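You operate a simulated robot arm through the tools that you are given. There is no shell and no other tool. Be economical: measure what you need, move in short steps, check, and stop when the job is done.

You are at the controls of a simulated two-armed robot. One attempt, no reset.

Task
Test relays one and two and tray each as the tester says.
Fine: relay in the pocket, press its key; GOOD to the good tray, BAD to the scrap tray. Set down upright: relay one, relay two.
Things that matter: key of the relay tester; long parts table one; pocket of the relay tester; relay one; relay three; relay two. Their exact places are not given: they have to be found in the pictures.

The check looks at the end state, three seconds after you hand in, the way a careful person would. Anything else that was tipped, shoved, dropped, spilled or broken makes it a failure.

Robot
Two 7-joint arms with fingered hands on one trunk, on a base that drives. Base frame: it is fixed to the floor where the robot stands at the start and does not move with it; the origin is under the middle of the robot, x ahead of it, y to its left, z up; the surface under the hand at the start is at about z = 75.2. Units: cm, rad, N and s.
The left shoulder is at the start at [6.9, 15.2, 109.1], the right one opposite. With the tool pointing down near the work surface each hand reaches from about 42 to 82 cm from the robot's upright axis, wherever it stands, measured 20 degrees to its own side. Places, roughly: key of the relay tester [50, 20, 80]; long parts table one [100, 120, 40]; pocket of the relay tester [60, 20, 80]; relay three [75, 100, 75]. Payload 3.8 kg a hand.
The TCP of each hand is the grasp point between the finger pads, 3 cm short of the fingertips. In the tool frame z runs along the fingers and y along their closing line. Largest opening 10.4 cm; the body of the gripper starts 3.5 cm behind the TCP. The gripper is a hand of 5 fingers: y runs from the thumb to the fingers, the wrist lies at [-1.5, -10.4, -17.8] in the tool frame, and closing takes about 1.5 s.
Orientation is that of the tool frame in the base frame, as a unit quaternion [x, y, z, w]. With the fingers straight down and the wrist toward the robot, the tool's x, y and z point along [0, 1, 0], [1, 0, 0] and [0, 0, -1] of the base frame.

Tools
- The arms move only by the tool apply_moves. It takes "left_plan", "right_plan" or both (then of equal length, played together; a hand with none holds still); each is a list of rows, each an object (a shift or turn left out is 0, a gripper value left out holds the last) with "angular": the turn, a rotation vector about the base's x, y, z in degrees, a list of three; "offset": the shift along the base's x, y, z in cm, a list of three. In form: [{"angular": [rx, ry, rz], "offset": [dx, dy, dz]}, ...]. A call has 1 to 12 rows; each row is the pose to reach, as a shift and turn from the pose commanded when the call began. "left_gripper" and "right_gripper" are, for a hand that has rows, the gripper command, from -1 (shut) to 1 (fully open), values between in proportion, set as the call begins (left out, the last holds). A row lasts 0.2 s, in which the tool goes at most 5 cm and 0.15 rad; a call with a longer step from one row to the next is refused whole, and so is a gripper value outside its range. Where a pose cannot be reached the arm comes as near as it can. A force on the tool above 40 N (or 10 N above the force at the start of the call, whichever is more), or a blocked arm, ends the call early, and 0.2 s more pass. Each finger travels about 7.2 cm/s and halts on what it meets, pressing with about 29 N; the grip force reading is that of the motor and also rises with nothing between the fingers. The clock runs only during rows and for 0.2 s after the last one: add rows that repeat a pose to give the fingers time. It gives the time, the measured TCP pose, the force on the tool (base axes), the opening and the grip force at its end, in the units of the frame above (readings bear some noise), with the torque about the TCP (base axes, N m) and any sound that the robot's microphone picked up.
- Cameras (640 x 400 px; columns grow to the right, rows downward): "scene" is now at [17.57, 4.49, 123.85]; the picture's right is [0.34, -0.94, -0.07], its down [-0.58, -0.15, -0.80] and it looks along [0.74, 0.32, -0.59] (base axes); focal length 214 px, centre (320, 200). "left" rides on the left gripper at [-8, -7.8, -14.1] in its tool frame; the picture's right is [-0.78, -0.30, 0.56], its down [0.53, -0.78, 0.33] and it looks along [0.33, 0.56, 0.76] (tool axes); focal length 247 px, centre (320, 200). "right" rides on the right gripper at [8, -7.8, -14.1] in its tool frame; the picture's right is [-0.78, 0.30, -0.56], its down [-0.53, -0.78, 0.33] and it looks along [-0.33, 0.56, 0.76] (tool axes); focal length 247 px, centre (320, 200).
- capture(camera): a new picture of that camera. No time passes.
- raise_lower(by): slides the trunk up (or, below 0, down) by that many cm; the arms and the scene camera ride with it, the base frame stays. It gives what a move gives, with no picture.
- steer(legs): drives the robot by 1 to 6 legs, each [ahead, left, turn to the left] in cm, cm and rad, along the robot's own axes; the way and the turn of a leg run together, so that a leg with both is an arc; at most 150 cm and 3.142 rad a leg. The arms and the cameras ride along, it lands a little off, and it stops where it bumps. It gives what a move gives.
- finger_targets(index, middle, ring, little, thumb_bend, thumb_turn, hand): sets how far each is bent, from 0 (flat) to 100 (curled in); at 30 the hand is open as for a grip, at 70 the pads meet at the TCP. One left out holds its place. A second passes; each finger stops where it meets its share of the squeeze, and holds until it gets a number again. A gripper value or a shape takes the hand back. It gives what a move gives, with no picture; readings hold the bend of each and the force on index, middle, ring, little, thumb and palm. thumb_turn goes from beside the hand (0) to across from the fingers (100), as for a grip.
- hand_shape(shape, hand): the hand has 5 fingers and takes this shape, open, in about a second: jaw (thumb against the fingers, like two jaws); tri (thumb and two fingers); tip (a fingertip pinch); poke (one finger out to press); point (the index stretched); flat (the hand flat); cup (the hand cupped); fist (a fist). The gripper value then closes the fingers along that shape, each until it touches; the sizes above hold for jaw. It gives what a move gives, with no picture.
- pan_tilt(pan, tilt): turns the head with the scene camera to pan (to the left, within 1.396 rad either way) and tilt (down, from -0.506 to 1.204), counted from straight ahead of the robot. It gives what a move gives.
- probe_pixels(camera, pixels): for up to 12 pixels [column, row] of the newest picture of that camera ("zoom" is the newest enlarged one), the place [x, y, z] in the base frame of the surface seen there, good to about 0.3 cm, but the place of the scene camera against the robot may be out by one fixed shift of up to 1.8 cm in any direction. No time passes.
- zoom(camera, box): a new picture of the part [left, top, right, bottom] of that camera's present view, enlarged. No time passes.
- sign_off(): hands the job in; it is judged then, once.

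Go step by step. Measure first, check grasps and placings, and put right what went wrong. The budget is 80 turns and 78 pictures, counting those below and the enlarged ones. Unless the task says otherwise, let go and move clear before handing in, and close with one line.

The tools are called as a command line: name --argument value ..., lists and objects as JSON in quotes. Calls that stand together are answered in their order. apply_moves: Moves the arms, as the interface text tells. Its arguments: {"type":"object","properties":{"left_plan":{"type":"array"},"left_gripper":{"type":"number"},"right_plan":{"type":"array"},"right_gripper":{"type":"number"}},"required":[]} The other tools are called the same way: raise_lower (by) slides the trunk up or down; hand_shape (shape, hand) gives the hand a shape; finger_targets (index, middle, ring, little, thumb_bend, thumb_turn, hand) moves the fingers one by one; steer (legs) drives the base; pan_tilt (pan, tilt) turns the head that bears the scene camera; capture (camera) takes a picture; probe_pixels (camera, pixels) gives the place of the surface under pixels of a picture; zoom (camera, box) takes an enlarged picture of a part of a camera's view; sign_off () hands the job in.

At the start:

```text
time_s: 0.0
left_ee_pos: [41.42, 41.61, 114.73]
left_ee_rot: [0.708, 0.707, 0.0, 0.0]
left_ft_force: [-0.3, -0.1, -0.3]
left_torque: [0.0, -0.02, 0.02]
left_width: 10.36
left_grip_force: 0.2
left_shape: jaw
left_bend: [30.0, 30.0, 30.0, 30.0, 30.0, 98.0]
left_finger forces: [0.1, 0.0, 0.0, 0.1, 0.0, 0.1]
right_ee_pos: [46.73, -4.52, 110.72]
right_ee_rot: [0.707, 0.707, 0.0, 0.0]
right_ft_force: [-0.6, -0.6, 0.5]
right_torque: [0.01, 0.02, 0.03]
right_width: 10.38
right_grip_force: 0.1
right_shape: jaw
right_bend: [30.0, 30.0, 30.0, 30.0, 30.0, 98.0]
right_finger forces: [0.0, 0.0, 0.1, 0.0, 0.1, 0.1]
trunk travel left (down, up): [-17.5, 28.1]
robot x, y, heading: [-0.1, -0.25, -0.005]
head pan, tilt: [0.358, 0.442]
```

scene: 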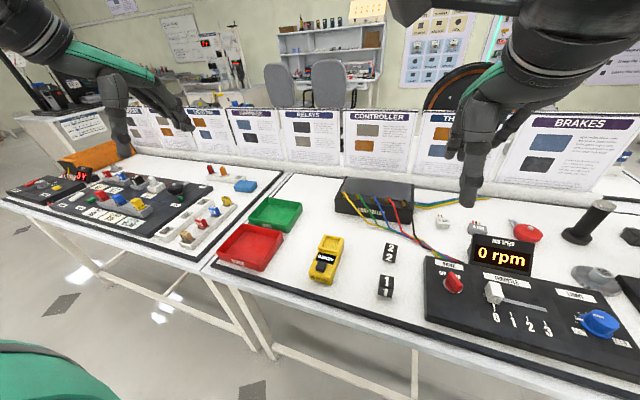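
right: 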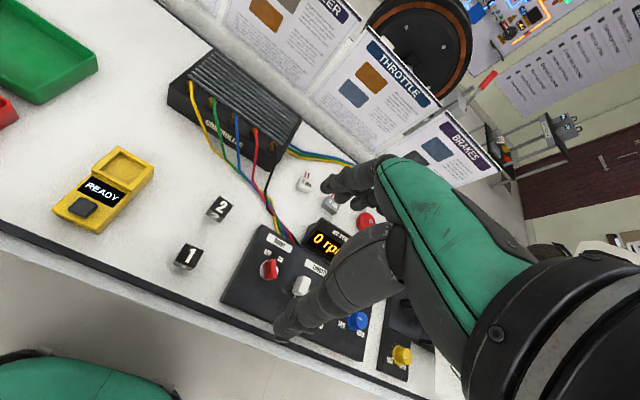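
left: 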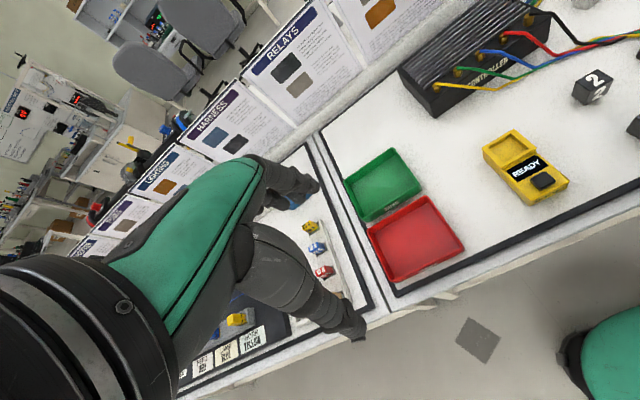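

The tester (yellow) is near scene pixel (325,258), relays 1 and 2 near (386,287) and (390,252), and the trays near (250,247) and (275,214). I'll enlarge and measure these.

zoom --camera "scene" --box '[210, 190, 430, 310]'

zoom --camera "right" --box '[30, 120, 270, 280]'

probe_pixels --camera "right" --pixels '[[122, 163], [82, 208], [100, 190], [218, 203], [187, 250], [190, 262], [225, 214], [150, 220]]'

probe_pixels --camera "left" --pixels '[[510, 148], [543, 181], [528, 168], [382, 185], [415, 238], [594, 82], [452, 192]]'

```text
2.91 times, centred on (320, 250) of scene
```

zoom: 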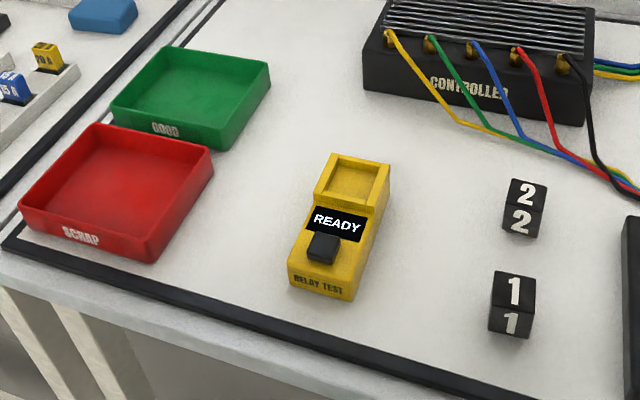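

```text
2.50 times, centred on (150, 200) of right
```

zoom: 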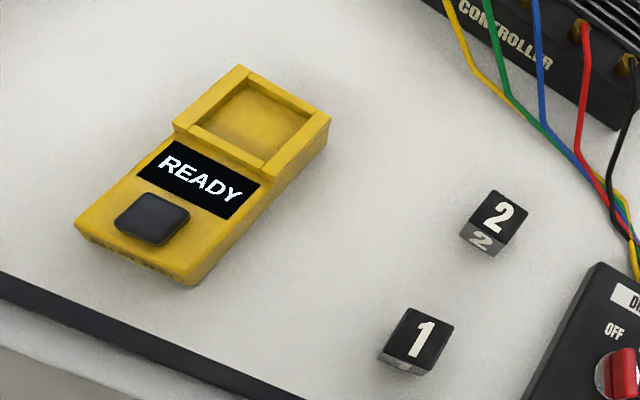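

```text
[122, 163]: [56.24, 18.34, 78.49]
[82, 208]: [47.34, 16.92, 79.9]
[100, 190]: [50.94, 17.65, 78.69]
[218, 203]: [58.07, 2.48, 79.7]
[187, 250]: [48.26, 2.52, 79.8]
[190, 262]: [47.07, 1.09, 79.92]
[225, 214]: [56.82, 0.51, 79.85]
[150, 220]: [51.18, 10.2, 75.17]
```

```text
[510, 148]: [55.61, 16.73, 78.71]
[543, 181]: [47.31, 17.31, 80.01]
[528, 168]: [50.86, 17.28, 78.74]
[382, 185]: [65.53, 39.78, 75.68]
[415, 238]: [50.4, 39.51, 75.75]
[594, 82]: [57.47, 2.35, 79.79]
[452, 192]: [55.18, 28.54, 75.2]
```

Hand-camera probes agree: the tester key is near [47.3,17,80], the pocket near [56,17.5,78.5], and the relay tops are at about 79.8. Next I need the corners.

probe_pixels --camera "zoom" --pixels '[[240, 68], [328, 117], [264, 172], [177, 127], [250, 84], [310, 122], [264, 156], [200, 126], [414, 311], [450, 327], [430, 371], [389, 353]]'

zoom --camera "right" --box '[160, 180, 256, 280]'

```text
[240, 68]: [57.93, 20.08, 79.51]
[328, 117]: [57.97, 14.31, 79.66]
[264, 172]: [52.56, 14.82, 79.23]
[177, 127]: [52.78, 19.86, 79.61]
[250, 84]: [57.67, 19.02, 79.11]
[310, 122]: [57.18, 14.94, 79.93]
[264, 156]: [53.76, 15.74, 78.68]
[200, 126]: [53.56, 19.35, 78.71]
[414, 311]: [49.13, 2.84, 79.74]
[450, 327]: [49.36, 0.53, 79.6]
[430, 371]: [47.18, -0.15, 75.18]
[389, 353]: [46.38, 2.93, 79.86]
```

```text
4.00 times, centred on (208, 230) of right
```

zoom: 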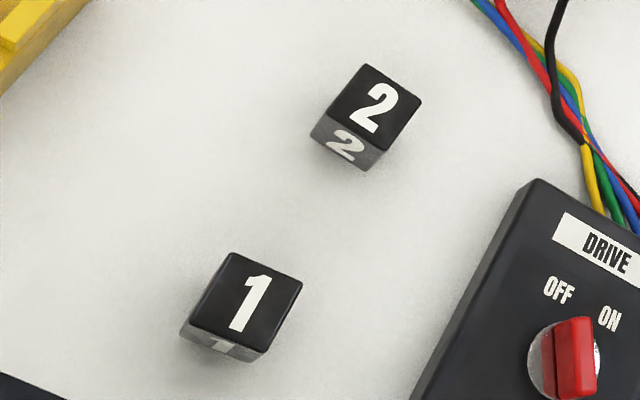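

probe_pixels --camera "zoom" --pixels '[[234, 258], [297, 284], [258, 344], [194, 322], [246, 300], [368, 69], [416, 102], [378, 146], [332, 120], [375, 108], [365, 165], [250, 360]]'

zoom --camera "left" --box '[460, 110, 600, 220]'

capture --camera "left"

probe_pixels --camera "left" --pixels '[[369, 233], [420, 197], [463, 242], [400, 282], [346, 181], [390, 150], [422, 186], [370, 220], [415, 240], [383, 186]]'

```text
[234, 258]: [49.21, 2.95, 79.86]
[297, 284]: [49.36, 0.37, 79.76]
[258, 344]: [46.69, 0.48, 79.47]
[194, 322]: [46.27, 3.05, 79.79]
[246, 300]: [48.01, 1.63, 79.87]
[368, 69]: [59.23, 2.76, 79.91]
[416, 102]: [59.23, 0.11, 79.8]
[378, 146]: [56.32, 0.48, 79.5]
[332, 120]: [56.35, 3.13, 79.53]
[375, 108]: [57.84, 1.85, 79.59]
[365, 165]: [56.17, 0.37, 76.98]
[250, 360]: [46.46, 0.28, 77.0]
```

```text
3.64 times, centred on (530, 165) of left
```

zoom: 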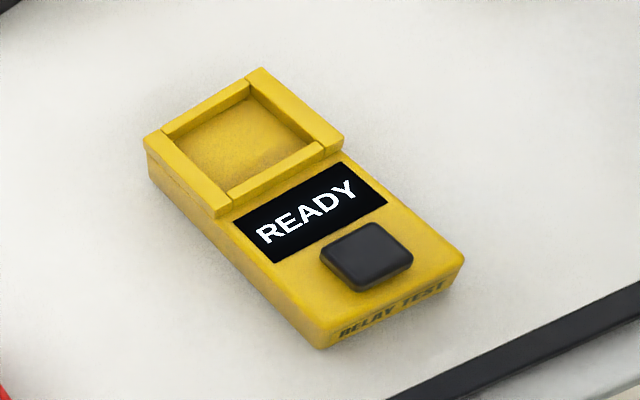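

```text
70 pictures are left
```

left: 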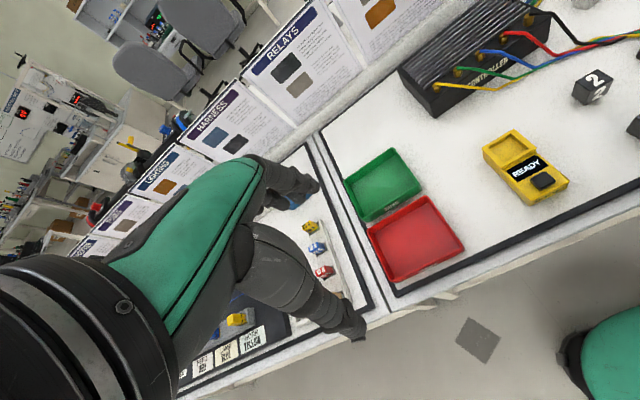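

```text
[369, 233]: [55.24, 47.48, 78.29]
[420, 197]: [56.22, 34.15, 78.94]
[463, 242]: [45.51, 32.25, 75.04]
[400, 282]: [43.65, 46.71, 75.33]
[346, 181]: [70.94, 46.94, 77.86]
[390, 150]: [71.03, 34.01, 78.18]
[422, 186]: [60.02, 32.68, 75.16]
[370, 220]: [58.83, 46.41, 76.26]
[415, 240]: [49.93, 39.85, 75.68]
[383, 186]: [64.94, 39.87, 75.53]
```

Relay 1 is at about (47.85,1.7) and relay 2 at (57.8,1.6), turned about -7°. Both are about 2.8 cm square and stand from 75.2 to 79.85. Before picking I'll check the cables near relay 2, the pocket and key from the left zoom, and then move the right arm aside while the left hand comes over relay 1.

probe_pixels --camera "zoom" --pixels '[[250, 94], [318, 140], [230, 182], [170, 138], [240, 140], [368, 252], [335, 250], [375, 228], [403, 254], [361, 280], [430, 235], [290, 90]]'

probe_pixels --camera "right" --pixels '[[240, 181], [244, 200], [235, 188], [248, 210], [225, 165], [273, 190], [248, 180]]'

apply_moves --right_plan '[{"offset": [0, -4.5, 0]}, {"offset": [0, -9, 0]}, {"offset": [0, -13.5, 0]}, {"offset": [0, -18, 0]}, {"offset": [0, -22, 0]}, {"offset": [0, -26, 0]}, {"offset": [0, -26, 0]}, {"offset": [0, -26, 0]}, {"offset": [0, -26, 0]}, {"offset": [0, -26, 0]}, {"offset": [0, -26, 0]}, {"offset": [0, -26, 0]}]' --left_plan '[{"offset": [0.5, -3, -1]}, {"offset": [1, -6.5, -2.5]}, {"offset": [1.5, -10, -4]}, {"offset": [2, -13.5, -5.5]}, {"offset": [2.5, -17, -7]}, {"offset": [3, -20.5, -9]}, {"offset": [3.5, -24, -11]}, {"offset": [4, -27.5, -13]}, {"offset": [4.5, -31, -15]}, {"offset": [5, -34.5, -17]}, {"offset": [5.7, -38, -19]}, {"offset": [6.43, -39.9, -20.7]}]'

```text
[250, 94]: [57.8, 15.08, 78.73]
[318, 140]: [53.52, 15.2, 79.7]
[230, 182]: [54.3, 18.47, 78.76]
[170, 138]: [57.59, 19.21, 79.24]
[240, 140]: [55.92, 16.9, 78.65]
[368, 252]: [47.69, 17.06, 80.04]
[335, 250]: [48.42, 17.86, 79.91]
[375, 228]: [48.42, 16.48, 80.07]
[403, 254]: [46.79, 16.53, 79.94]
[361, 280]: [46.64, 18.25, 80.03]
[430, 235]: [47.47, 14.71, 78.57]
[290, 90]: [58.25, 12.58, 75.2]
```

```text
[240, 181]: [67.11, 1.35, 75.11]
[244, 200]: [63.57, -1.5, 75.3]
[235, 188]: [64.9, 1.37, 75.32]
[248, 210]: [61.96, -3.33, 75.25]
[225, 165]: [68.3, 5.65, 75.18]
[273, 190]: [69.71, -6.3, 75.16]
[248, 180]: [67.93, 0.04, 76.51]
```

```text
time_s: 2.6
left_ee_pos: [47.92, 1.77, 94.18]
left_ee_rot: [0.707, 0.708, 0.0, 0.0]
left_ft_force: [-0.8, 0.4, 0.7]
left_torque: [-0.01, -0.04, -0.01]
left_width: 10.36
left_grip_force: 0.2
left_shape: jaw
left_bend: [30.0, 30.0, 30.0, 30.0, 30.0, 98.0]
left_finger forces: [0.0, 0.1, 0.0, 0.0, 0.0, 0.1]
right_ee_pos: [46.92, -30.37, 110.79]
right_ee_rot: [0.707, 0.707, 0.0, 0.0]
right_ft_force: [0.4, -0.4, 0.7]
right_torque: [0.01, 0.03, 0.01]
right_width: 10.38
right_grip_force: 0.1
right_shape: jaw
right_bend: [30.0, 30.0, 30.0, 30.0, 30.0, 98.0]
right_finger forces: [0.1, 0.0, 0.1, 0.0, 0.0, 0.1]
trunk travel left (down, up): [-17.5, 28.1]
robot x, y, heading: [0.3, -0.27, -0.001]
head pan, tilt: [0.358, 0.442]
```

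The left hand is over relay 1 at (47.9,1.8,94.2), and the cables are too far away to matter. I'll look at the fingers before going down.

capture --camera "left"

capture --camera "scene"

```text
69 pictures are left
```

left: 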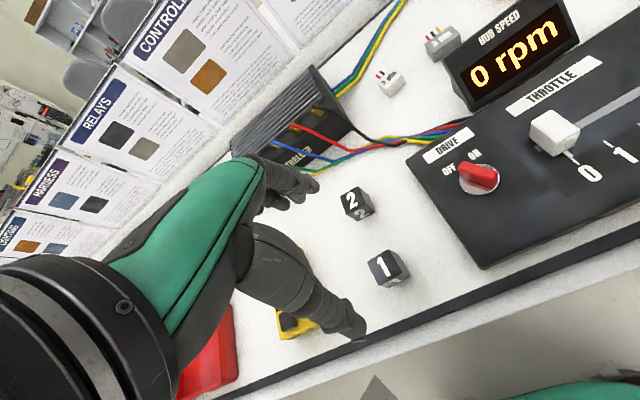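

```text
68 pictures are left
```

scene: 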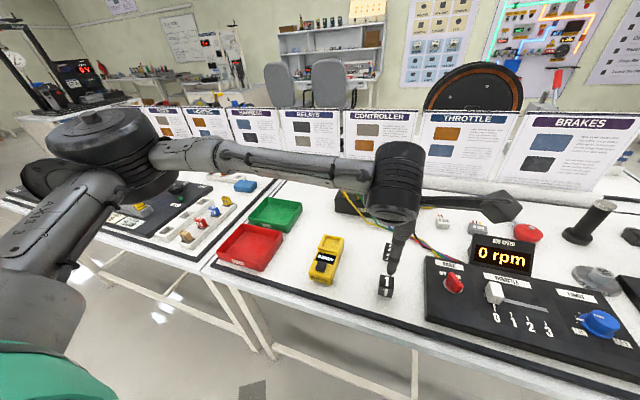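

The hand sits squarely above relay 1 (left picture, 388,268). I'll re-probe its top and lower part of the way.

probe_pixels --camera "left" --pixels '[[383, 267], [369, 264], [389, 252], [398, 271], [376, 282], [352, 203]]'

apply_moves --left_plan '[{"offset": [0, 0, -3]}, {"offset": [0, 0, -6]}, {"offset": [0, 0, -9]}, {"offset": [0, 0, -11]}, {"offset": [0, 0, -11]}]'

capture --camera "left"

```text
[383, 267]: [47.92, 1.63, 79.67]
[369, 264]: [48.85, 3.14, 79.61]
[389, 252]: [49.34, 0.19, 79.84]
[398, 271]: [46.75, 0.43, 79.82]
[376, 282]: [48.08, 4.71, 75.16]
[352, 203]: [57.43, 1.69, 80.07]
```

```text
time_s: 3.8
left_ee_pos: [47.42, 3.74, 83.92]
left_ee_rot: [0.707, 0.707, -0.001, 0.001]
left_ft_force: [0.7, -0.3, -0.1]
left_torque: [0.0, -0.02, 0.0]
left_width: 10.38
left_grip_force: 0.1
left_shape: jaw
left_bend: [30.0, 30.0, 30.0, 30.0, 30.0, 98.0]
left_finger forces: [0.0, 0.0, 0.0, 0.1, 0.0, 0.1]
left hand out of reach, approached as far as the arm can: row 1, 2, 3, 4, 5
right_ee_pos: [46.8, -30.44, 110.84]
right_ee_rot: [0.707, 0.708, 0.0, 0.001]
right_ft_force: [-0.2, -0.9, 0.7]
right_torque: [0.03, -0.01, -0.02]
right_width: 10.36
right_grip_force: 0.1
right_shape: jaw
right_bend: [30.0, 30.0, 30.0, 30.0, 30.0, 98.0]
right_finger forces: [0.0, 0.0, 0.0, 0.1, 0.0, 0.0]
trunk travel left (down, up): [-17.5, 28.1]
robot x, y, heading: [0.21, 0.08, 0.001]
head pan, tilt: [0.358, 0.442]
```

```text
67 pictures are left
```

left: 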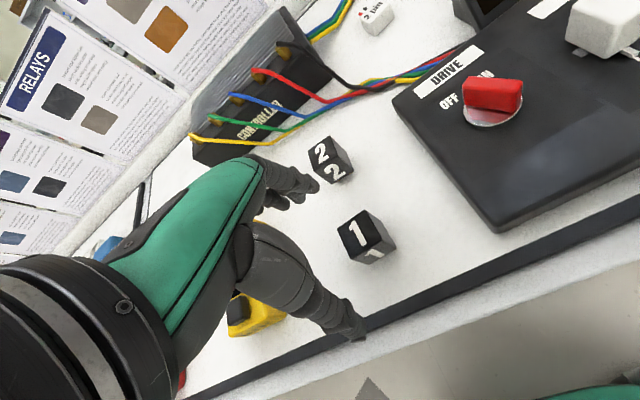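

The arm fell short (47.4,3.7,83.9), because relay 1 is too close and across the body. I'll raise the hand and shift the base back and to the right.

apply_moves --left_plan '[{"offset": [0, 0, 3]}, {"offset": [0, 0, 6]}, {"offset": [0, 0, 10]}, {"offset": [0, 0, 10]}]'

steer --legs '[[-5, -13, 0]]'

```text
time_s: 4.8
left_ee_pos: [47.62, 3.88, 93.93]
left_ee_rot: [0.707, 0.707, -0.001, -0.001]
left_ft_force: [-0.5, -0.2, 0.1]
left_torque: [-0.02, -0.01, -0.01]
left_width: 10.39
left_grip_force: 0.0
left_shape: jaw
left_bend: [30.0, 30.0, 30.0, 30.0, 30.0, 98.0]
left_finger forces: [0.0, 0.1, 0.0, 0.0, 0.0, 0.0]
right_ee_pos: [46.78, -30.55, 110.82]
right_ee_rot: [0.707, 0.707, 0.001, 0.001]
right_ft_force: [0.4, 0.8, 0.4]
right_torque: [0.0, -0.02, 0.03]
right_width: 10.34
right_grip_force: 0.0
right_shape: jaw
right_bend: [30.0, 30.0, 30.0, 30.0, 30.0, 98.0]
right_finger forces: [0.0, 0.0, 0.0, 0.0, 0.0, 0.0]
trunk travel left (down, up): [-17.5, 28.1]
robot x, y, heading: [0.31, 0.13, 0.002]
head pan, tilt: [0.358, 0.442]
```

```text
time_s: 6.1
left_ee_pos: [42.54, -9.08, 93.87]
left_ee_rot: [0.706, 0.708, 0.0, 0.0]
left_ft_force: [-0.7, -0.5, -0.4]
left_torque: [0.02, -0.01, 0.02]
left_width: 10.39
left_grip_force: 0.0
left_shape: jaw
left_bend: [30.0, 30.0, 30.0, 30.0, 30.0, 98.0]
left_finger forces: [0.0, 0.0, 0.0, 0.1, 0.0, 0.1]
right_ee_pos: [41.72, -43.66, 110.85]
right_ee_rot: [0.707, 0.708, 0.0, 0.0]
right_ft_force: [-0.3, -0.1, -0.4]
right_torque: [0.02, -0.02, 0.03]
right_width: 10.35
right_grip_force: 0.1
right_shape: jaw
right_bend: [30.0, 30.0, 30.0, 30.0, 30.0, 98.0]
right_finger forces: [0.1, 0.1, 0.0, 0.1, 0.0, 0.1]
trunk travel left (down, up): [-17.5, 28.1]
robot x, y, heading: [-5.21, -13.11, -0.002]
head pan, tilt: [0.358, 0.442]
```

The base is now at (-5.2,-13.1). I'll bring the hand over relay 1 and part-way down.

apply_moves --left_plan '[{"offset": [2, 4, 0]}, {"offset": [4, 8, 0]}, {"offset": [5.36, 10.78, 0]}, {"offset": [5.36, 10.78, -3]}, {"offset": [5.36, 10.78, -6]}, {"offset": [5.36, 10.78, -9]}, {"offset": [5.36, 10.78, -9]}]'

capture --camera "left"

```text
time_s: 7.7
left_ee_pos: [47.89, 1.4, 84.91]
left_ee_rot: [0.707, 0.707, 0.0, -0.001]
left_ft_force: [0.1, -0.2, -0.1]
left_torque: [-0.01, -0.04, 0.02]
left_width: 10.35
left_grip_force: 0.1
left_shape: jaw
left_bend: [30.0, 30.0, 30.0, 30.0, 30.0, 98.0]
left_finger forces: [0.0, 0.1, 0.0, 0.1, 0.1, 0.0]
right_ee_pos: [41.68, -43.52, 110.99]
right_ee_rot: [0.707, 0.707, 0.0, -0.001]
right_ft_force: [-0.1, -0.1, 0.4]
right_torque: [0.05, 0.02, -0.02]
right_width: 10.36
right_grip_force: 0.0
right_shape: jaw
right_bend: [30.0, 30.0, 30.0, 30.0, 30.0, 98.0]
right_finger forces: [0.0, 0.0, 0.0, 0.1, 0.1, 0.1]
trunk travel left (down, up): [-17.5, 28.1]
robot x, y, heading: [-4.97, -13.06, 0.001]
head pan, tilt: [0.358, 0.442]
```

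```text
66 pictures are left
```

left: 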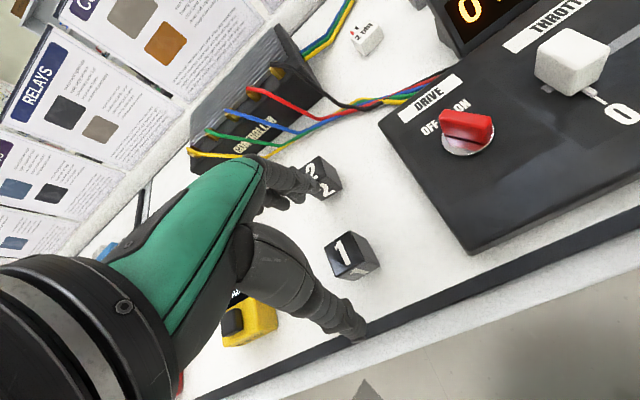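

It reaches now, with the relay straight below and the fingers clear of relay 2. I'll go down to about 79.3 and close.

apply_moves --left_plan '[{"offset": [0, 0.25, -2]}, {"offset": [0, 0.25, -4]}, {"offset": [0, 0.25, -5.6]}, {"offset": [0, 0.25, -5.6]}]'

capture --camera "left"

capture --camera "scene"

```text
time_s: 8.7
left_ee_pos: [48.01, 1.71, 79.34]
left_ee_rot: [0.707, 0.708, 0.0, 0.0]
left_ft_force: [-0.4, -0.7, 0.0]
left_torque: [0.03, 0.02, -0.02]
left_width: 10.4
left_grip_force: 0.1
left_shape: jaw
left_bend: [30.0, 30.0, 30.0, 30.0, 30.0, 98.0]
left_finger forces: [0.0, 0.1, 0.1, 0.1, 0.0, 0.0]
right_ee_pos: [41.75, -43.5, 110.71]
right_ee_rot: [0.706, 0.708, 0.0, 0.0]
right_ft_force: [0.4, -0.4, 0.7]
right_torque: [-0.01, 0.01, 0.03]
right_width: 10.36
right_grip_force: 0.1
right_shape: jaw
right_bend: [30.0, 30.0, 30.0, 30.0, 30.0, 98.0]
right_finger forces: [0.0, 0.1, 0.0, 0.0, 0.0, 0.0]
trunk travel left (down, up): [-17.5, 28.1]
robot x, y, heading: [-5.07, -13.14, 0.0]
head pan, tilt: [0.358, 0.442]
```

```text
65 pictures are left
```

left: 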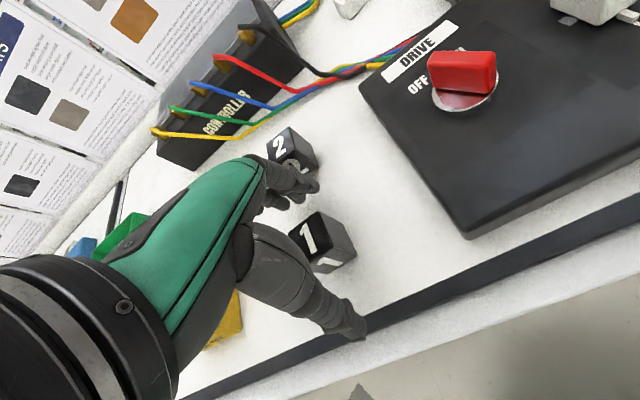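

```text
64 pictures are left
```

scene: 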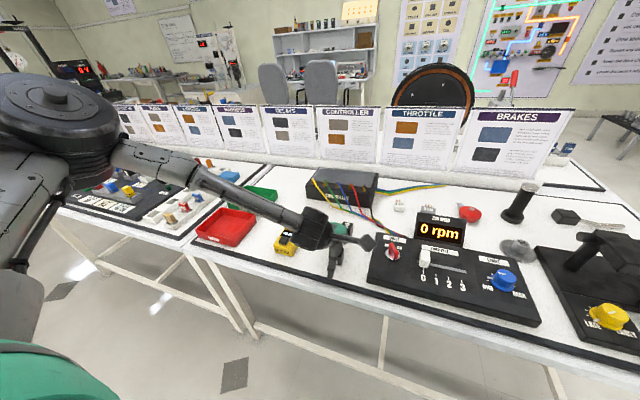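

The relay sits between thumb and fingers (left picture, 320,240). I'll close on it.

apply_moves --left_plan '[{}, {}, {}, {}, {}, {}, {}, {}, {}]' --left_gripper -1

capture --camera "left"

```text
time_s: 10.7
left_ee_pos: [47.9, 1.8, 79.33]
left_ee_rot: [0.706, 0.708, 0.0, 0.001]
left_ft_force: [0.2, 0.6, -0.5]
left_torque: [0.0, 0.0, -0.01]
left_width: 2.7
left_grip_force: 28.6
left_shape: jaw
left_bend: [74.0, 56.0, 61.0, 58.0, 75.0, 100.0]
left_finger forces: [15.6, 9.4, 0.1, 0.0, 24.9, 0.0]
right_ee_pos: [41.67, -43.62, 110.85]
right_ee_rot: [0.707, 0.708, 0.0, 0.001]
right_ft_force: [0.7, -0.4, 0.6]
right_torque: [0.03, -0.01, -0.03]
right_width: 10.38
right_grip_force: 0.1
right_shape: jaw
right_bend: [30.0, 30.0, 30.0, 30.0, 30.0, 98.0]
right_finger forces: [0.1, 0.1, 0.0, 0.0, 0.1, 0.1]
trunk travel left (down, up): [-17.5, 28.1]
robot x, y, heading: [-5.1, -12.86, -0.003]
head pan, tilt: [0.358, 0.442]
```

```text
63 pictures are left
```

left: 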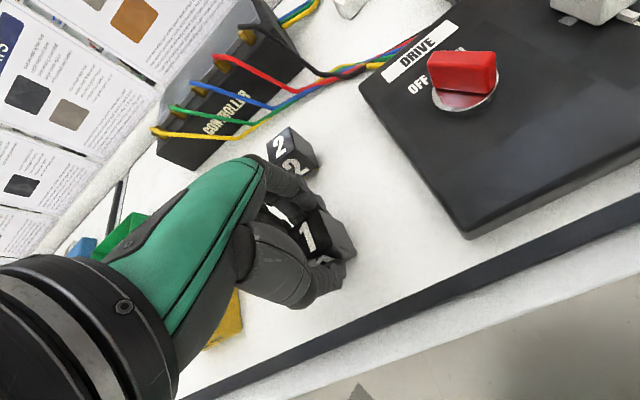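

It's gripped (width 2.7, index and middle against the thumb). I'll lift.

apply_moves --left_plan '[{"offset": [0, 0, 2]}, {"offset": [0, 0, 5]}, {"offset": [0, 0, 8]}, {"offset": [0, 0, 11]}, {"offset": [0, 0, 11]}]'

zoom --camera "left" --box '[160, 120, 480, 320]'

```text
time_s: 11.9
left_ee_pos: [47.91, 1.83, 90.38]
left_ee_rot: [0.707, 0.707, 0.0, 0.0]
left_ft_force: [-0.6, -0.3, -1.3]
left_torque: [0.01, -0.01, -0.02]
left_width: 2.68
left_grip_force: 28.9
left_shape: jaw
left_bend: [74.0, 56.0, 61.0, 58.0, 75.0, 100.0]
left_finger forces: [15.6, 9.3, 0.1, 0.0, 25.0, 0.1]
right_ee_pos: [41.9, -43.48, 110.72]
right_ee_rot: [0.706, 0.708, 0.0, 0.0]
right_ft_force: [1.2, -1.0, 0.9]
right_torque: [0.01, 0.02, 0.01]
right_width: 10.38
right_grip_force: 0.1
right_shape: jaw
right_bend: [30.0, 30.0, 30.0, 30.0, 30.0, 98.0]
right_finger forces: [0.0, 0.1, 0.0, 0.0, 0.0, 0.1]
trunk travel left (down, up): [-17.5, 28.1]
robot x, y, heading: [-4.83, -13.36, 0.0]
head pan, tilt: [0.358, 0.442]
```

```text
2.00 times, centred on (320, 220) of left
```

zoom: 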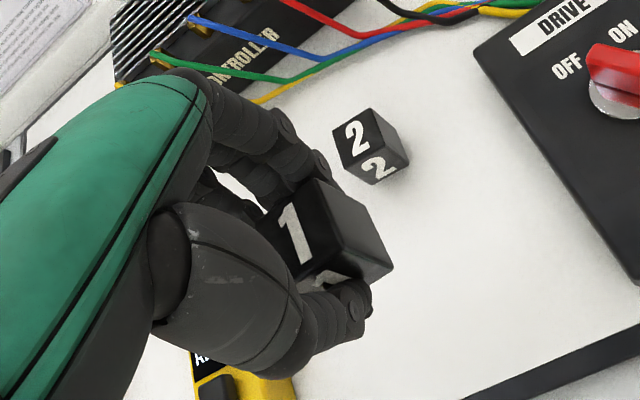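

Relay 1 hangs upright in the grip. I'll probe its visible corners to learn its offset from the TCP.

probe_pixels --camera "zoom" --pixels '[[322, 186], [368, 206], [390, 262], [340, 262], [350, 232], [296, 210], [330, 275], [296, 272]]'

```text
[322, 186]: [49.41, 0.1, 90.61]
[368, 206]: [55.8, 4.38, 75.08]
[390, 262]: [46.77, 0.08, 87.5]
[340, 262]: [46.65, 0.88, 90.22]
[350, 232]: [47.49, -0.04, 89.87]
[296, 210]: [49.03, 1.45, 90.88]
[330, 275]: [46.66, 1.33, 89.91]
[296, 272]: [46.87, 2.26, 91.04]
```

Relay 1's centre is about 0.1 ahead and 0.35 to the right of the TCP, with its bottom 4.2 cm below. I'll carry it above the pocket (about 55.6,17.2).

apply_moves --left_plan '[{"offset": [1.8, 3.9, 0.5]}, {"offset": [3.7, 7.8, 1]}, {"offset": [5.6, 11.7, 1]}, {"offset": [7.6, 15.7, 0.5]}, {"offset": [7.6, 15.7, -2]}, {"offset": [7.6, 15.7, -2]}, {"offset": [7.6, 15.7, -2]}]'

capture --camera "left"

pan_tilt --pan 0.5 --tilt 0.6

capture --camera "scene"

```text
time_s: 13.5
left_ee_pos: [55.53, 17.55, 88.33]
left_ee_rot: [0.706, 0.708, 0.0, 0.001]
left_ft_force: [0.6, 0.2, -1.0]
left_torque: [0.01, -0.01, 0.01]
left_width: 2.69
left_grip_force: 29.1
left_shape: jaw
left_bend: [74.0, 56.0, 61.0, 58.0, 75.0, 100.0]
left_finger forces: [15.6, 9.3, 0.1, 0.0, 24.9, 0.0]
right_ee_pos: [41.66, -43.57, 110.86]
right_ee_rot: [0.707, 0.707, 0.0, 0.0]
right_ft_force: [0.3, -0.4, 0.2]
right_torque: [-0.03, 0.0, -0.01]
right_width: 10.38
right_grip_force: 0.0
right_shape: jaw
right_bend: [30.0, 30.0, 30.0, 30.0, 30.0, 98.0]
right_finger forces: [0.0, 0.1, 0.1, 0.0, 0.0, 0.0]
trunk travel left (down, up): [-17.5, 28.1]
robot x, y, heading: [-5.07, -12.94, -0.0]
head pan, tilt: [0.358, 0.442]
```

```text
61 pictures are left
```

left: 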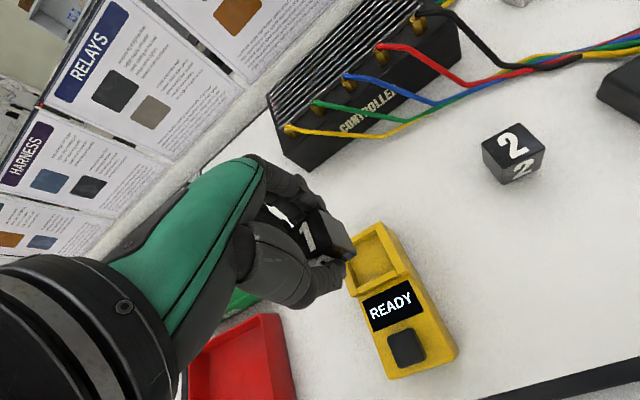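

```text
time_s: 14.2
left_ee_pos: [55.54, 17.48, 88.42]
left_ee_rot: [0.706, 0.708, 0.0, 0.0]
left_ft_force: [0.7, 0.1, -0.3]
left_torque: [0.02, 0.01, 0.01]
left_width: 2.69
left_grip_force: 29.0
left_shape: jaw
left_bend: [74.0, 56.0, 61.0, 58.0, 75.0, 100.0]
left_finger forces: [15.6, 9.4, 0.0, 0.1, 24.9, 0.0]
right_ee_pos: [41.73, -43.58, 110.79]
right_ee_rot: [0.707, 0.708, 0.0, 0.0]
right_ft_force: [1.3, -0.4, 0.1]
right_torque: [-0.02, 0.04, -0.02]
right_width: 10.34
right_grip_force: 0.0
right_shape: jaw
right_bend: [30.0, 30.0, 30.0, 30.0, 30.0, 98.0]
right_finger forces: [0.0, 0.0, 0.0, 0.0, 0.0, 0.0]
trunk travel left (down, up): [-17.5, 28.1]
robot x, y, heading: [-5.33, -13.28, 0.003]
head pan, tilt: [0.499, 0.6]
```

```text
60 pictures are left
```

scene: 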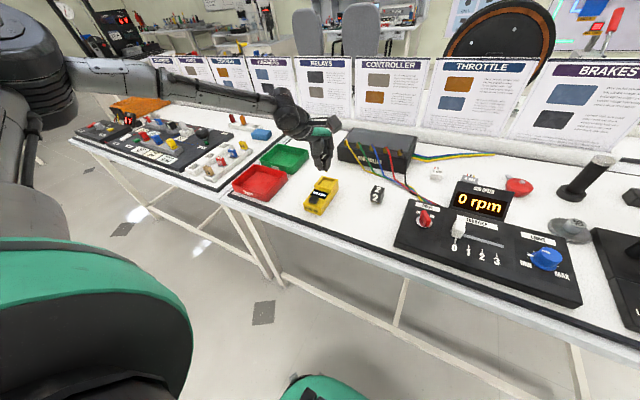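

The left picture shows the pocket around (380,258) and relay 1 above it. I'll zoom there and probe.

zoom --camera "left" --box '[270, 190, 430, 290]'

```text
4.00 times, centred on (350, 240) of left
```

zoom: 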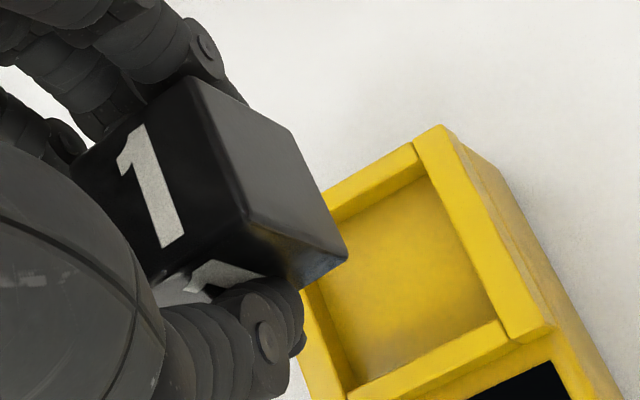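

probe_pixels --camera "zoom" --pixels '[[420, 165], [434, 150], [503, 325], [515, 332], [350, 375], [345, 385], [435, 240], [415, 150], [325, 372], [200, 85], [243, 218], [342, 254]]'

probe_pixels --camera "zoom" --pixels '[[350, 215], [370, 185], [498, 315], [425, 185], [360, 365], [310, 310], [280, 135], [225, 160], [285, 220], [295, 270], [480, 300], [340, 345]]'

```text
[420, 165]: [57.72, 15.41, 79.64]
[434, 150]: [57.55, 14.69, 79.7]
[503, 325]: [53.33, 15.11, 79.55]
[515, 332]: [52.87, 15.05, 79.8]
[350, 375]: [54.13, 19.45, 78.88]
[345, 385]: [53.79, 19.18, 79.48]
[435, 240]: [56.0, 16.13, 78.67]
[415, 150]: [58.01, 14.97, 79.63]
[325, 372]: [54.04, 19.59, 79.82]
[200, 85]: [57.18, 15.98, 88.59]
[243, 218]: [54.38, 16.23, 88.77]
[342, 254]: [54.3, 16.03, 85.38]
```

```text
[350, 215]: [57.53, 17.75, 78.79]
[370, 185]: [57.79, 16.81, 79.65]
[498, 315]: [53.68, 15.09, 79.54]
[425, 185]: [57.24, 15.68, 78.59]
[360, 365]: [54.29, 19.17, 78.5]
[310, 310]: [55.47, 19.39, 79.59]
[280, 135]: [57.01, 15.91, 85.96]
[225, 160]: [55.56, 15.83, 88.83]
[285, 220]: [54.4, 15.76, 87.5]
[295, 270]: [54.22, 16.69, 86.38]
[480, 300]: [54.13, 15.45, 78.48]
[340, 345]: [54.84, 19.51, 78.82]
```

The relay (y 15.95–18.65, x 54.35–57.15) is already centred over the pocket (y 15.3–19.3, x 53.8–57.6, floor 78.65). I'll lower in small steps.

apply_moves --left_plan '[{"offset": [-0.05, -0.05, -1.5]}, {"offset": [-0.05, -0.05, -3]}, {"offset": [-0.05, -0.05, -4]}, {"offset": [-0.05, -0.05, -4]}]'

zoom --camera "left" --box '[240, 170, 440, 295]'

```text
time_s: 15.2
left_ee_pos: [55.5, 17.41, 84.38]
left_ee_rot: [0.707, 0.707, 0.001, -0.001]
left_ft_force: [-0.5, 0.2, -0.1]
left_torque: [0.01, 0.0, 0.01]
left_width: 2.68
left_grip_force: 29.0
left_shape: jaw
left_bend: [74.0, 56.0, 61.0, 58.0, 75.0, 100.0]
left_finger forces: [15.6, 9.4, 0.1, 0.0, 25.0, 0.0]
right_ee_pos: [41.73, -43.54, 110.81]
right_ee_rot: [0.706, 0.708, 0.0, 0.0]
right_ft_force: [-0.8, -0.9, 0.2]
right_torque: [0.03, -0.02, -0.01]
right_width: 10.38
right_grip_force: 0.0
right_shape: jaw
right_bend: [30.0, 30.0, 30.0, 30.0, 30.0, 98.0]
right_finger forces: [0.1, 0.0, 0.0, 0.0, 0.1, 0.1]
trunk travel left (down, up): [-17.5, 28.1]
robot x, y, heading: [-4.98, -13.33, 0.0]
head pan, tilt: [0.499, 0.6]
```

```text
3.20 times, centred on (340, 232) of left
```

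zoom: 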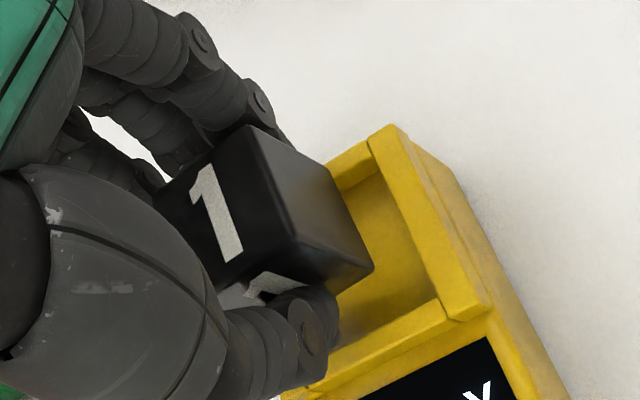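

It's still centred. I'll lower 1.5 cm more, down to the floor.

apply_moves --left_plan '[{"offset": [0.05, 0, -0.6]}, {"offset": [0.05, 0, -1.1]}, {"offset": [0.05, 0, -1.5]}, {"offset": [0.05, 0, -1.5]}]'

zoom --camera "left" --box '[240, 170, 440, 295]'

```text
time_s: 16.2
left_ee_pos: [55.67, 17.5, 82.86]
left_ee_rot: [0.706, 0.708, 0.0, 0.0]
left_ft_force: [0.0, 0.3, -0.2]
left_torque: [0.02, 0.01, 0.01]
left_width: 2.7
left_grip_force: 29.3
left_shape: jaw
left_bend: [74.0, 56.0, 61.0, 58.0, 75.0, 100.0]
left_finger forces: [15.5, 9.4, 0.0, 0.1, 25.0, 0.0]
right_ee_pos: [41.7, -43.48, 110.9]
right_ee_rot: [0.706, 0.708, 0.001, 0.0]
right_ft_force: [0.1, -0.2, 0.3]
right_torque: [0.0, 0.0, 0.0]
right_width: 10.35
right_grip_force: 0.0
right_shape: jaw
right_bend: [30.0, 30.0, 30.0, 30.0, 30.0, 98.0]
right_finger forces: [0.1, 0.1, 0.1, 0.0, 0.0, 0.0]
trunk travel left (down, up): [-17.5, 28.1]
robot x, y, heading: [-4.7, -13.02, -0.003]
head pan, tilt: [0.499, 0.6]
```

```text
3.20 times, centred on (340, 232) of left
```

zoom: 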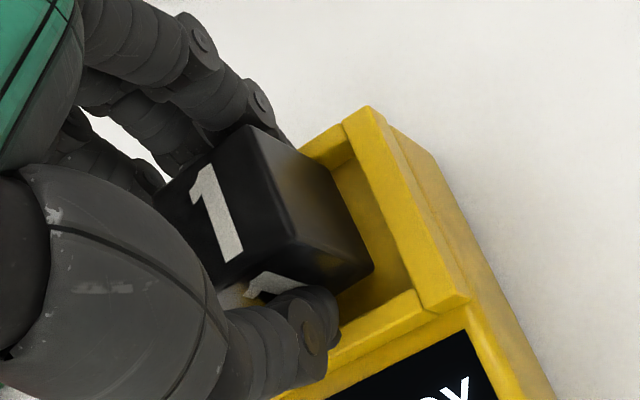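

There's no contact yet, so I'll ease down in small steps until it seats.

apply_moves --left_plan '[{"offset": [0, 0, -0.15]}, {"offset": [0, 0, -0.3]}, {"offset": [0, 0, -0.3]}]'

zoom --camera "left" --box '[240, 170, 440, 295]'

```text
time_s: 17.0
left_ee_pos: [55.5, 17.4, 82.85]
left_ee_rot: [0.707, 0.707, 0.001, 0.001]
left_ft_force: [1.0, 1.9, 9.4]
left_torque: [-0.08, -0.11, 0.01]
left_width: 2.69
left_grip_force: 29.1
left_shape: jaw
left_bend: [74.0, 56.0, 61.0, 58.0, 75.0, 100.0]
left_finger forces: [23.1, 9.6, 0.0, 0.0, 28.1, 0.0]
right_ee_pos: [41.7, -43.58, 110.96]
right_ee_rot: [0.707, 0.708, 0.0, 0.001]
right_ft_force: [-0.8, -0.1, -0.1]
right_torque: [0.02, 0.03, 0.01]
right_width: 10.35
right_grip_force: 0.1
right_shape: jaw
right_bend: [30.0, 30.0, 30.0, 30.0, 30.0, 98.0]
right_finger forces: [0.0, 0.1, 0.0, 0.1, 0.0, 0.0]
trunk travel left (down, up): [-17.5, 28.1]
robot x, y, heading: [-4.95, -13.01, 0.002]
head pan, tilt: [0.499, 0.6]
```

```text
3.20 times, centred on (340, 232) of left
```

zoom: 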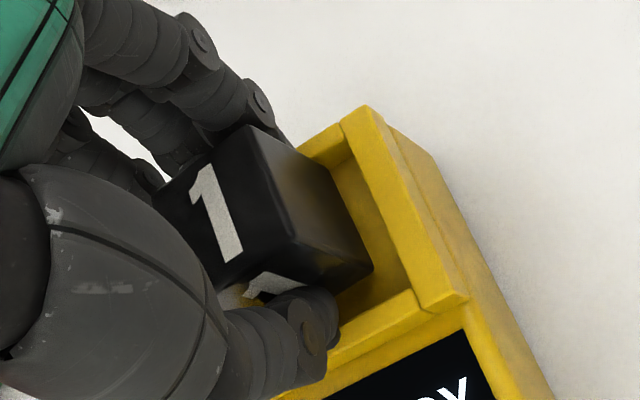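

Contact of 9 N at the expected height means it's seated. I'll open and lift clear.

apply_moves --left_plan '[{"offset": [0, 0, 0.1]}, {"offset": [0, 0, 0.1]}, {"offset": [0, 0, 0.1]}, {"offset": [0, 0, 0.1]}, {"offset": [0, 0, 0.1]}, {"offset": [0, 0, 0.1]}, {"offset": [0, 0, 2]}, {"offset": [0, 0, 5]}, {"offset": [0, 0, 9]}, {"offset": [0, 0, 13]}, {"offset": [0, 0, 13]}]' --left_gripper 1

capture --camera "left"

```text
time_s: 19.4
left_ee_pos: [55.45, 17.52, 95.63]
left_ee_rot: [0.707, 0.708, -0.001, -0.001]
left_ft_force: [-1.0, -0.5, -0.3]
left_torque: [0.0, 0.0, 0.02]
left_width: 10.39
left_grip_force: 0.0
left_shape: jaw
left_bend: [30.0, 30.0, 30.0, 30.0, 30.0, 98.0]
left_finger forces: [0.0, 0.0, 0.0, 0.1, 0.1, 0.0]
right_ee_pos: [41.87, -43.53, 110.8]
right_ee_rot: [0.706, 0.708, 0.0, 0.0]
right_ft_force: [0.0, 0.3, -0.1]
right_torque: [0.0, 0.0, 0.03]
right_width: 10.38
right_grip_force: 0.1
right_shape: jaw
right_bend: [30.0, 30.0, 30.0, 30.0, 30.0, 98.0]
right_finger forces: [0.0, 0.0, 0.0, 0.1, 0.0, 0.0]
trunk travel left (down, up): [-17.5, 28.1]
robot x, y, heading: [-5.15, -13.06, 0.002]
head pan, tilt: [0.499, 0.6]
```

```text
55 pictures are left
```

left: 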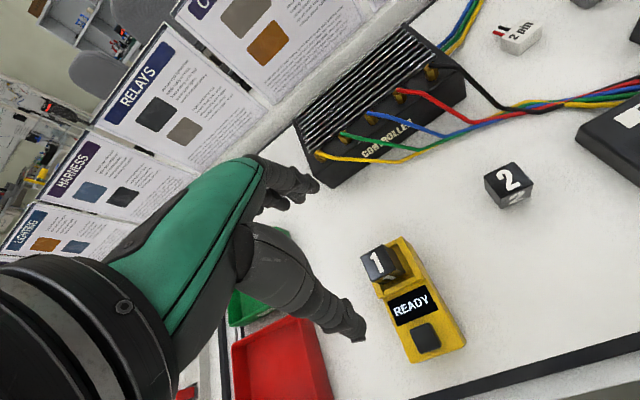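

Relay 1 stands in the pocket (left picture, 380,262). I'll switch to the poke shape and see where the fingertip is.

zoom --camera "left" --box '[330, 220, 490, 370]'

hand_shape --hand "left" --shape "poke"

capture --camera "left"

```text
2.67 times, centred on (410, 295) of left
```

zoom: 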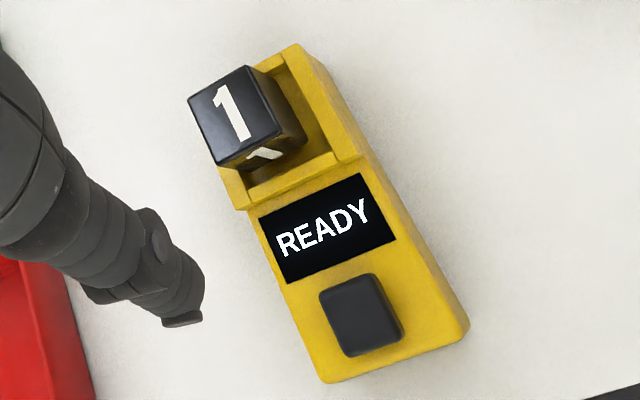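

```text
time_s: 20.3
left_ee_pos: [55.5, 17.46, 95.66]
left_ee_rot: [0.707, 0.707, 0.0, 0.0]
left_ft_force: [-0.5, 0.2, -0.5]
left_torque: [-0.02, -0.03, -0.02]
left_width: 0.02
left_grip_force: 0.1
left_shape: poke
left_bend: [70.0, 70.0, 99.0, 99.0, 100.0, 100.0]
left_finger forces: [0.1, 0.1, 0.0, 0.1, 0.1, 0.0]
right_ee_pos: [41.79, -43.54, 110.85]
right_ee_rot: [0.707, 0.707, 0.0, 0.0]
right_ft_force: [0.1, -0.4, 0.5]
right_torque: [-0.02, 0.01, 0.0]
right_width: 10.39
right_grip_force: 0.1
right_shape: jaw
right_bend: [30.0, 30.0, 30.0, 30.0, 30.0, 98.0]
right_finger forces: [0.0, 0.0, 0.1, 0.0, 0.1, 0.1]
trunk travel left (down, up): [-17.5, 28.1]
robot x, y, heading: [-4.87, -13.27, 0.003]
head pan, tilt: [0.499, 0.6]
```

```text
53 pictures are left
```

left: 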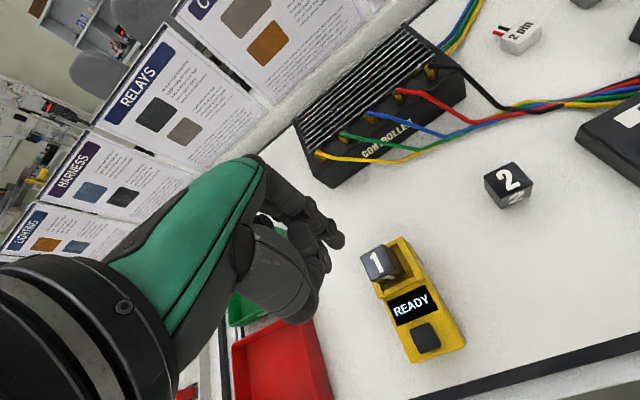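

The poke shape bends two fingers, with a tip near (335,240). I'll zoom and probe the tips.

zoom --camera "left" --box '[230, 170, 390, 330]'

probe_pixels --camera "left" --pixels '[[335, 240], [340, 243], [328, 236], [325, 262], [318, 270], [312, 300], [310, 315], [315, 225]]'

```text
2.50 times, centred on (310, 250) of left
```

zoom: 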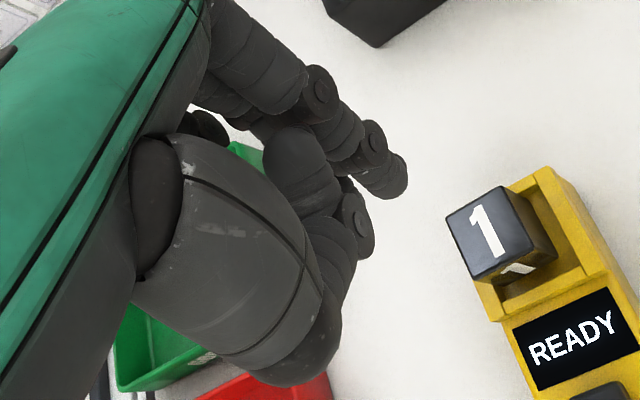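

```text
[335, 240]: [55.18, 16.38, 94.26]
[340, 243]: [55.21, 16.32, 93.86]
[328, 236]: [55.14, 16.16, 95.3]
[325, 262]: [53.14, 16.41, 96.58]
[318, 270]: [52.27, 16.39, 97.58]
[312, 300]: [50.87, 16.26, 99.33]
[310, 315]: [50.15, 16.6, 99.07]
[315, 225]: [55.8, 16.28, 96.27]
```

The index tip is about 3 cm below the TCP and roughly 0.3 back and 0.5 to the right of it. I'll move over the key (47.6,17.2) and descend to just above it.

apply_moves --left_plan '[{"offset": [-4, 0, 0]}, {"offset": [-7.7, 0.2, 0]}, {"offset": [-7.7, 0.2, -4]}, {"offset": [-7.7, 0.2, -8]}, {"offset": [-7.7, 0.2, -11]}, {"offset": [-7.7, 0.2, -11]}]'

zoom --camera "left" --box '[220, 150, 460, 300]'

```text
time_s: 21.7
left_ee_pos: [47.87, 17.65, 84.59]
left_ee_rot: [0.707, 0.707, 0.0, 0.0]
left_ft_force: [-0.1, 0.1, -0.2]
left_torque: [0.01, 0.0, -0.02]
left_width: 0.0
left_grip_force: 0.1
left_shape: poke
left_bend: [70.0, 70.0, 99.0, 99.0, 100.0, 100.0]
left_finger forces: [0.0, 0.0, 0.1, 0.0, 0.1, 0.0]
right_ee_pos: [41.7, -43.56, 110.87]
right_ee_rot: [0.706, 0.708, 0.0, 0.0]
right_ft_force: [-0.3, -0.2, 0.4]
right_torque: [0.0, -0.01, 0.03]
right_width: 10.36
right_grip_force: 0.1
right_shape: jaw
right_bend: [30.0, 30.0, 30.0, 30.0, 30.0, 98.0]
right_finger forces: [0.1, 0.1, 0.0, 0.0, 0.0, 0.0]
trunk travel left (down, up): [-17.5, 28.1]
robot x, y, heading: [-4.72, -12.75, -0.002]
head pan, tilt: [0.499, 0.6]
```

```text
2.67 times, centred on (340, 225) of left
```

zoom: 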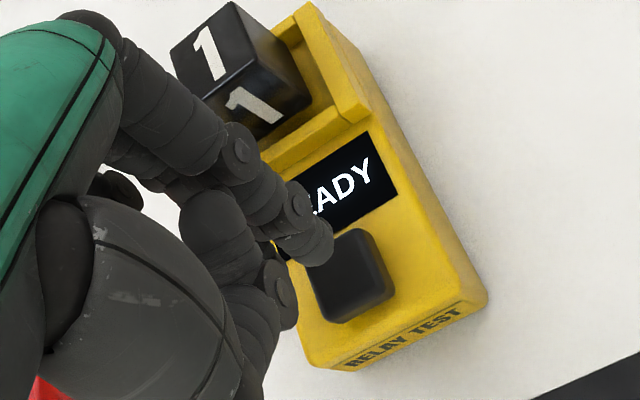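

The fingertip (zoom 322,248) is just above the key's upper-left part. I'll probe to align it.

probe_pixels --camera "zoom" --pixels '[[322, 252], [328, 240], [305, 245], [350, 270], [380, 300], [335, 305], [365, 235], [320, 285]]'

```text
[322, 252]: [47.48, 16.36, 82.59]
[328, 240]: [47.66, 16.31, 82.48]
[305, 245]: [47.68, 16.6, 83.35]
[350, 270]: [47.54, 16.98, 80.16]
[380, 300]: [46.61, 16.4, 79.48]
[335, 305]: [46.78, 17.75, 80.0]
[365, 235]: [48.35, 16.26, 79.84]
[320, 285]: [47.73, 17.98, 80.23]
```

The tip is aligned over the key centre (47.5,~17). I'll press down slowly.

apply_moves --left_plan '[{"offset": [0, 0.1, -0.7]}, {"offset": [0, 0.1, -1.2]}, {"offset": [0, 0.1, -1.5]}, {"offset": [0, 0.1, -1.7]}, {"offset": [0, 0.1, -1.7]}]'

zoom --camera "left" --box '[220, 150, 460, 300]'

```text
time_s: 22.9
left_ee_pos: [47.86, 17.78, 82.82]
left_ee_rot: [0.706, 0.708, 0.001, 0.0]
left_ft_force: [0.2, -0.1, 1.2]
left_torque: [-0.01, 0.02, 0.02]
left_width: 0.0
left_grip_force: 0.1
left_shape: poke
left_bend: [70.0, 70.0, 99.0, 99.0, 100.0, 100.0]
left_finger forces: [0.0, 0.9, 0.0, 0.0, 0.1, 0.0]
right_ee_pos: [41.73, -43.55, 110.89]
right_ee_rot: [0.706, 0.708, 0.0, 0.0]
right_ft_force: [-0.7, 0.5, -0.3]
right_torque: [-0.02, -0.04, -0.02]
right_width: 10.39
right_grip_force: 0.1
right_shape: jaw
right_bend: [30.0, 30.0, 30.0, 30.0, 30.0, 98.0]
right_finger forces: [0.0, 0.0, 0.1, 0.0, 0.0, 0.0]
trunk travel left (down, up): [-17.5, 28.1]
robot x, y, heading: [-5.01, -13.0, 0.002]
head pan, tilt: [0.499, 0.6]
```

```text
2.67 times, centred on (340, 225) of left
```

zoom: 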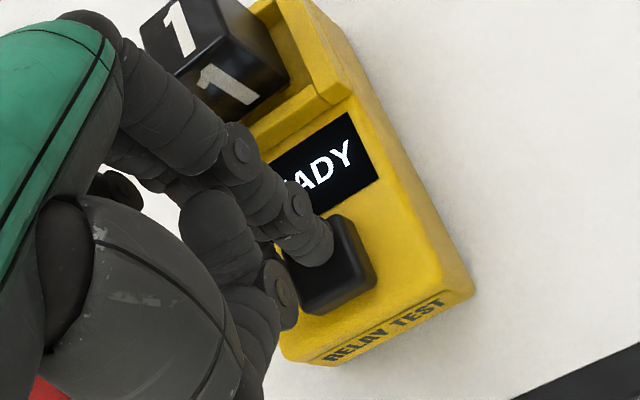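

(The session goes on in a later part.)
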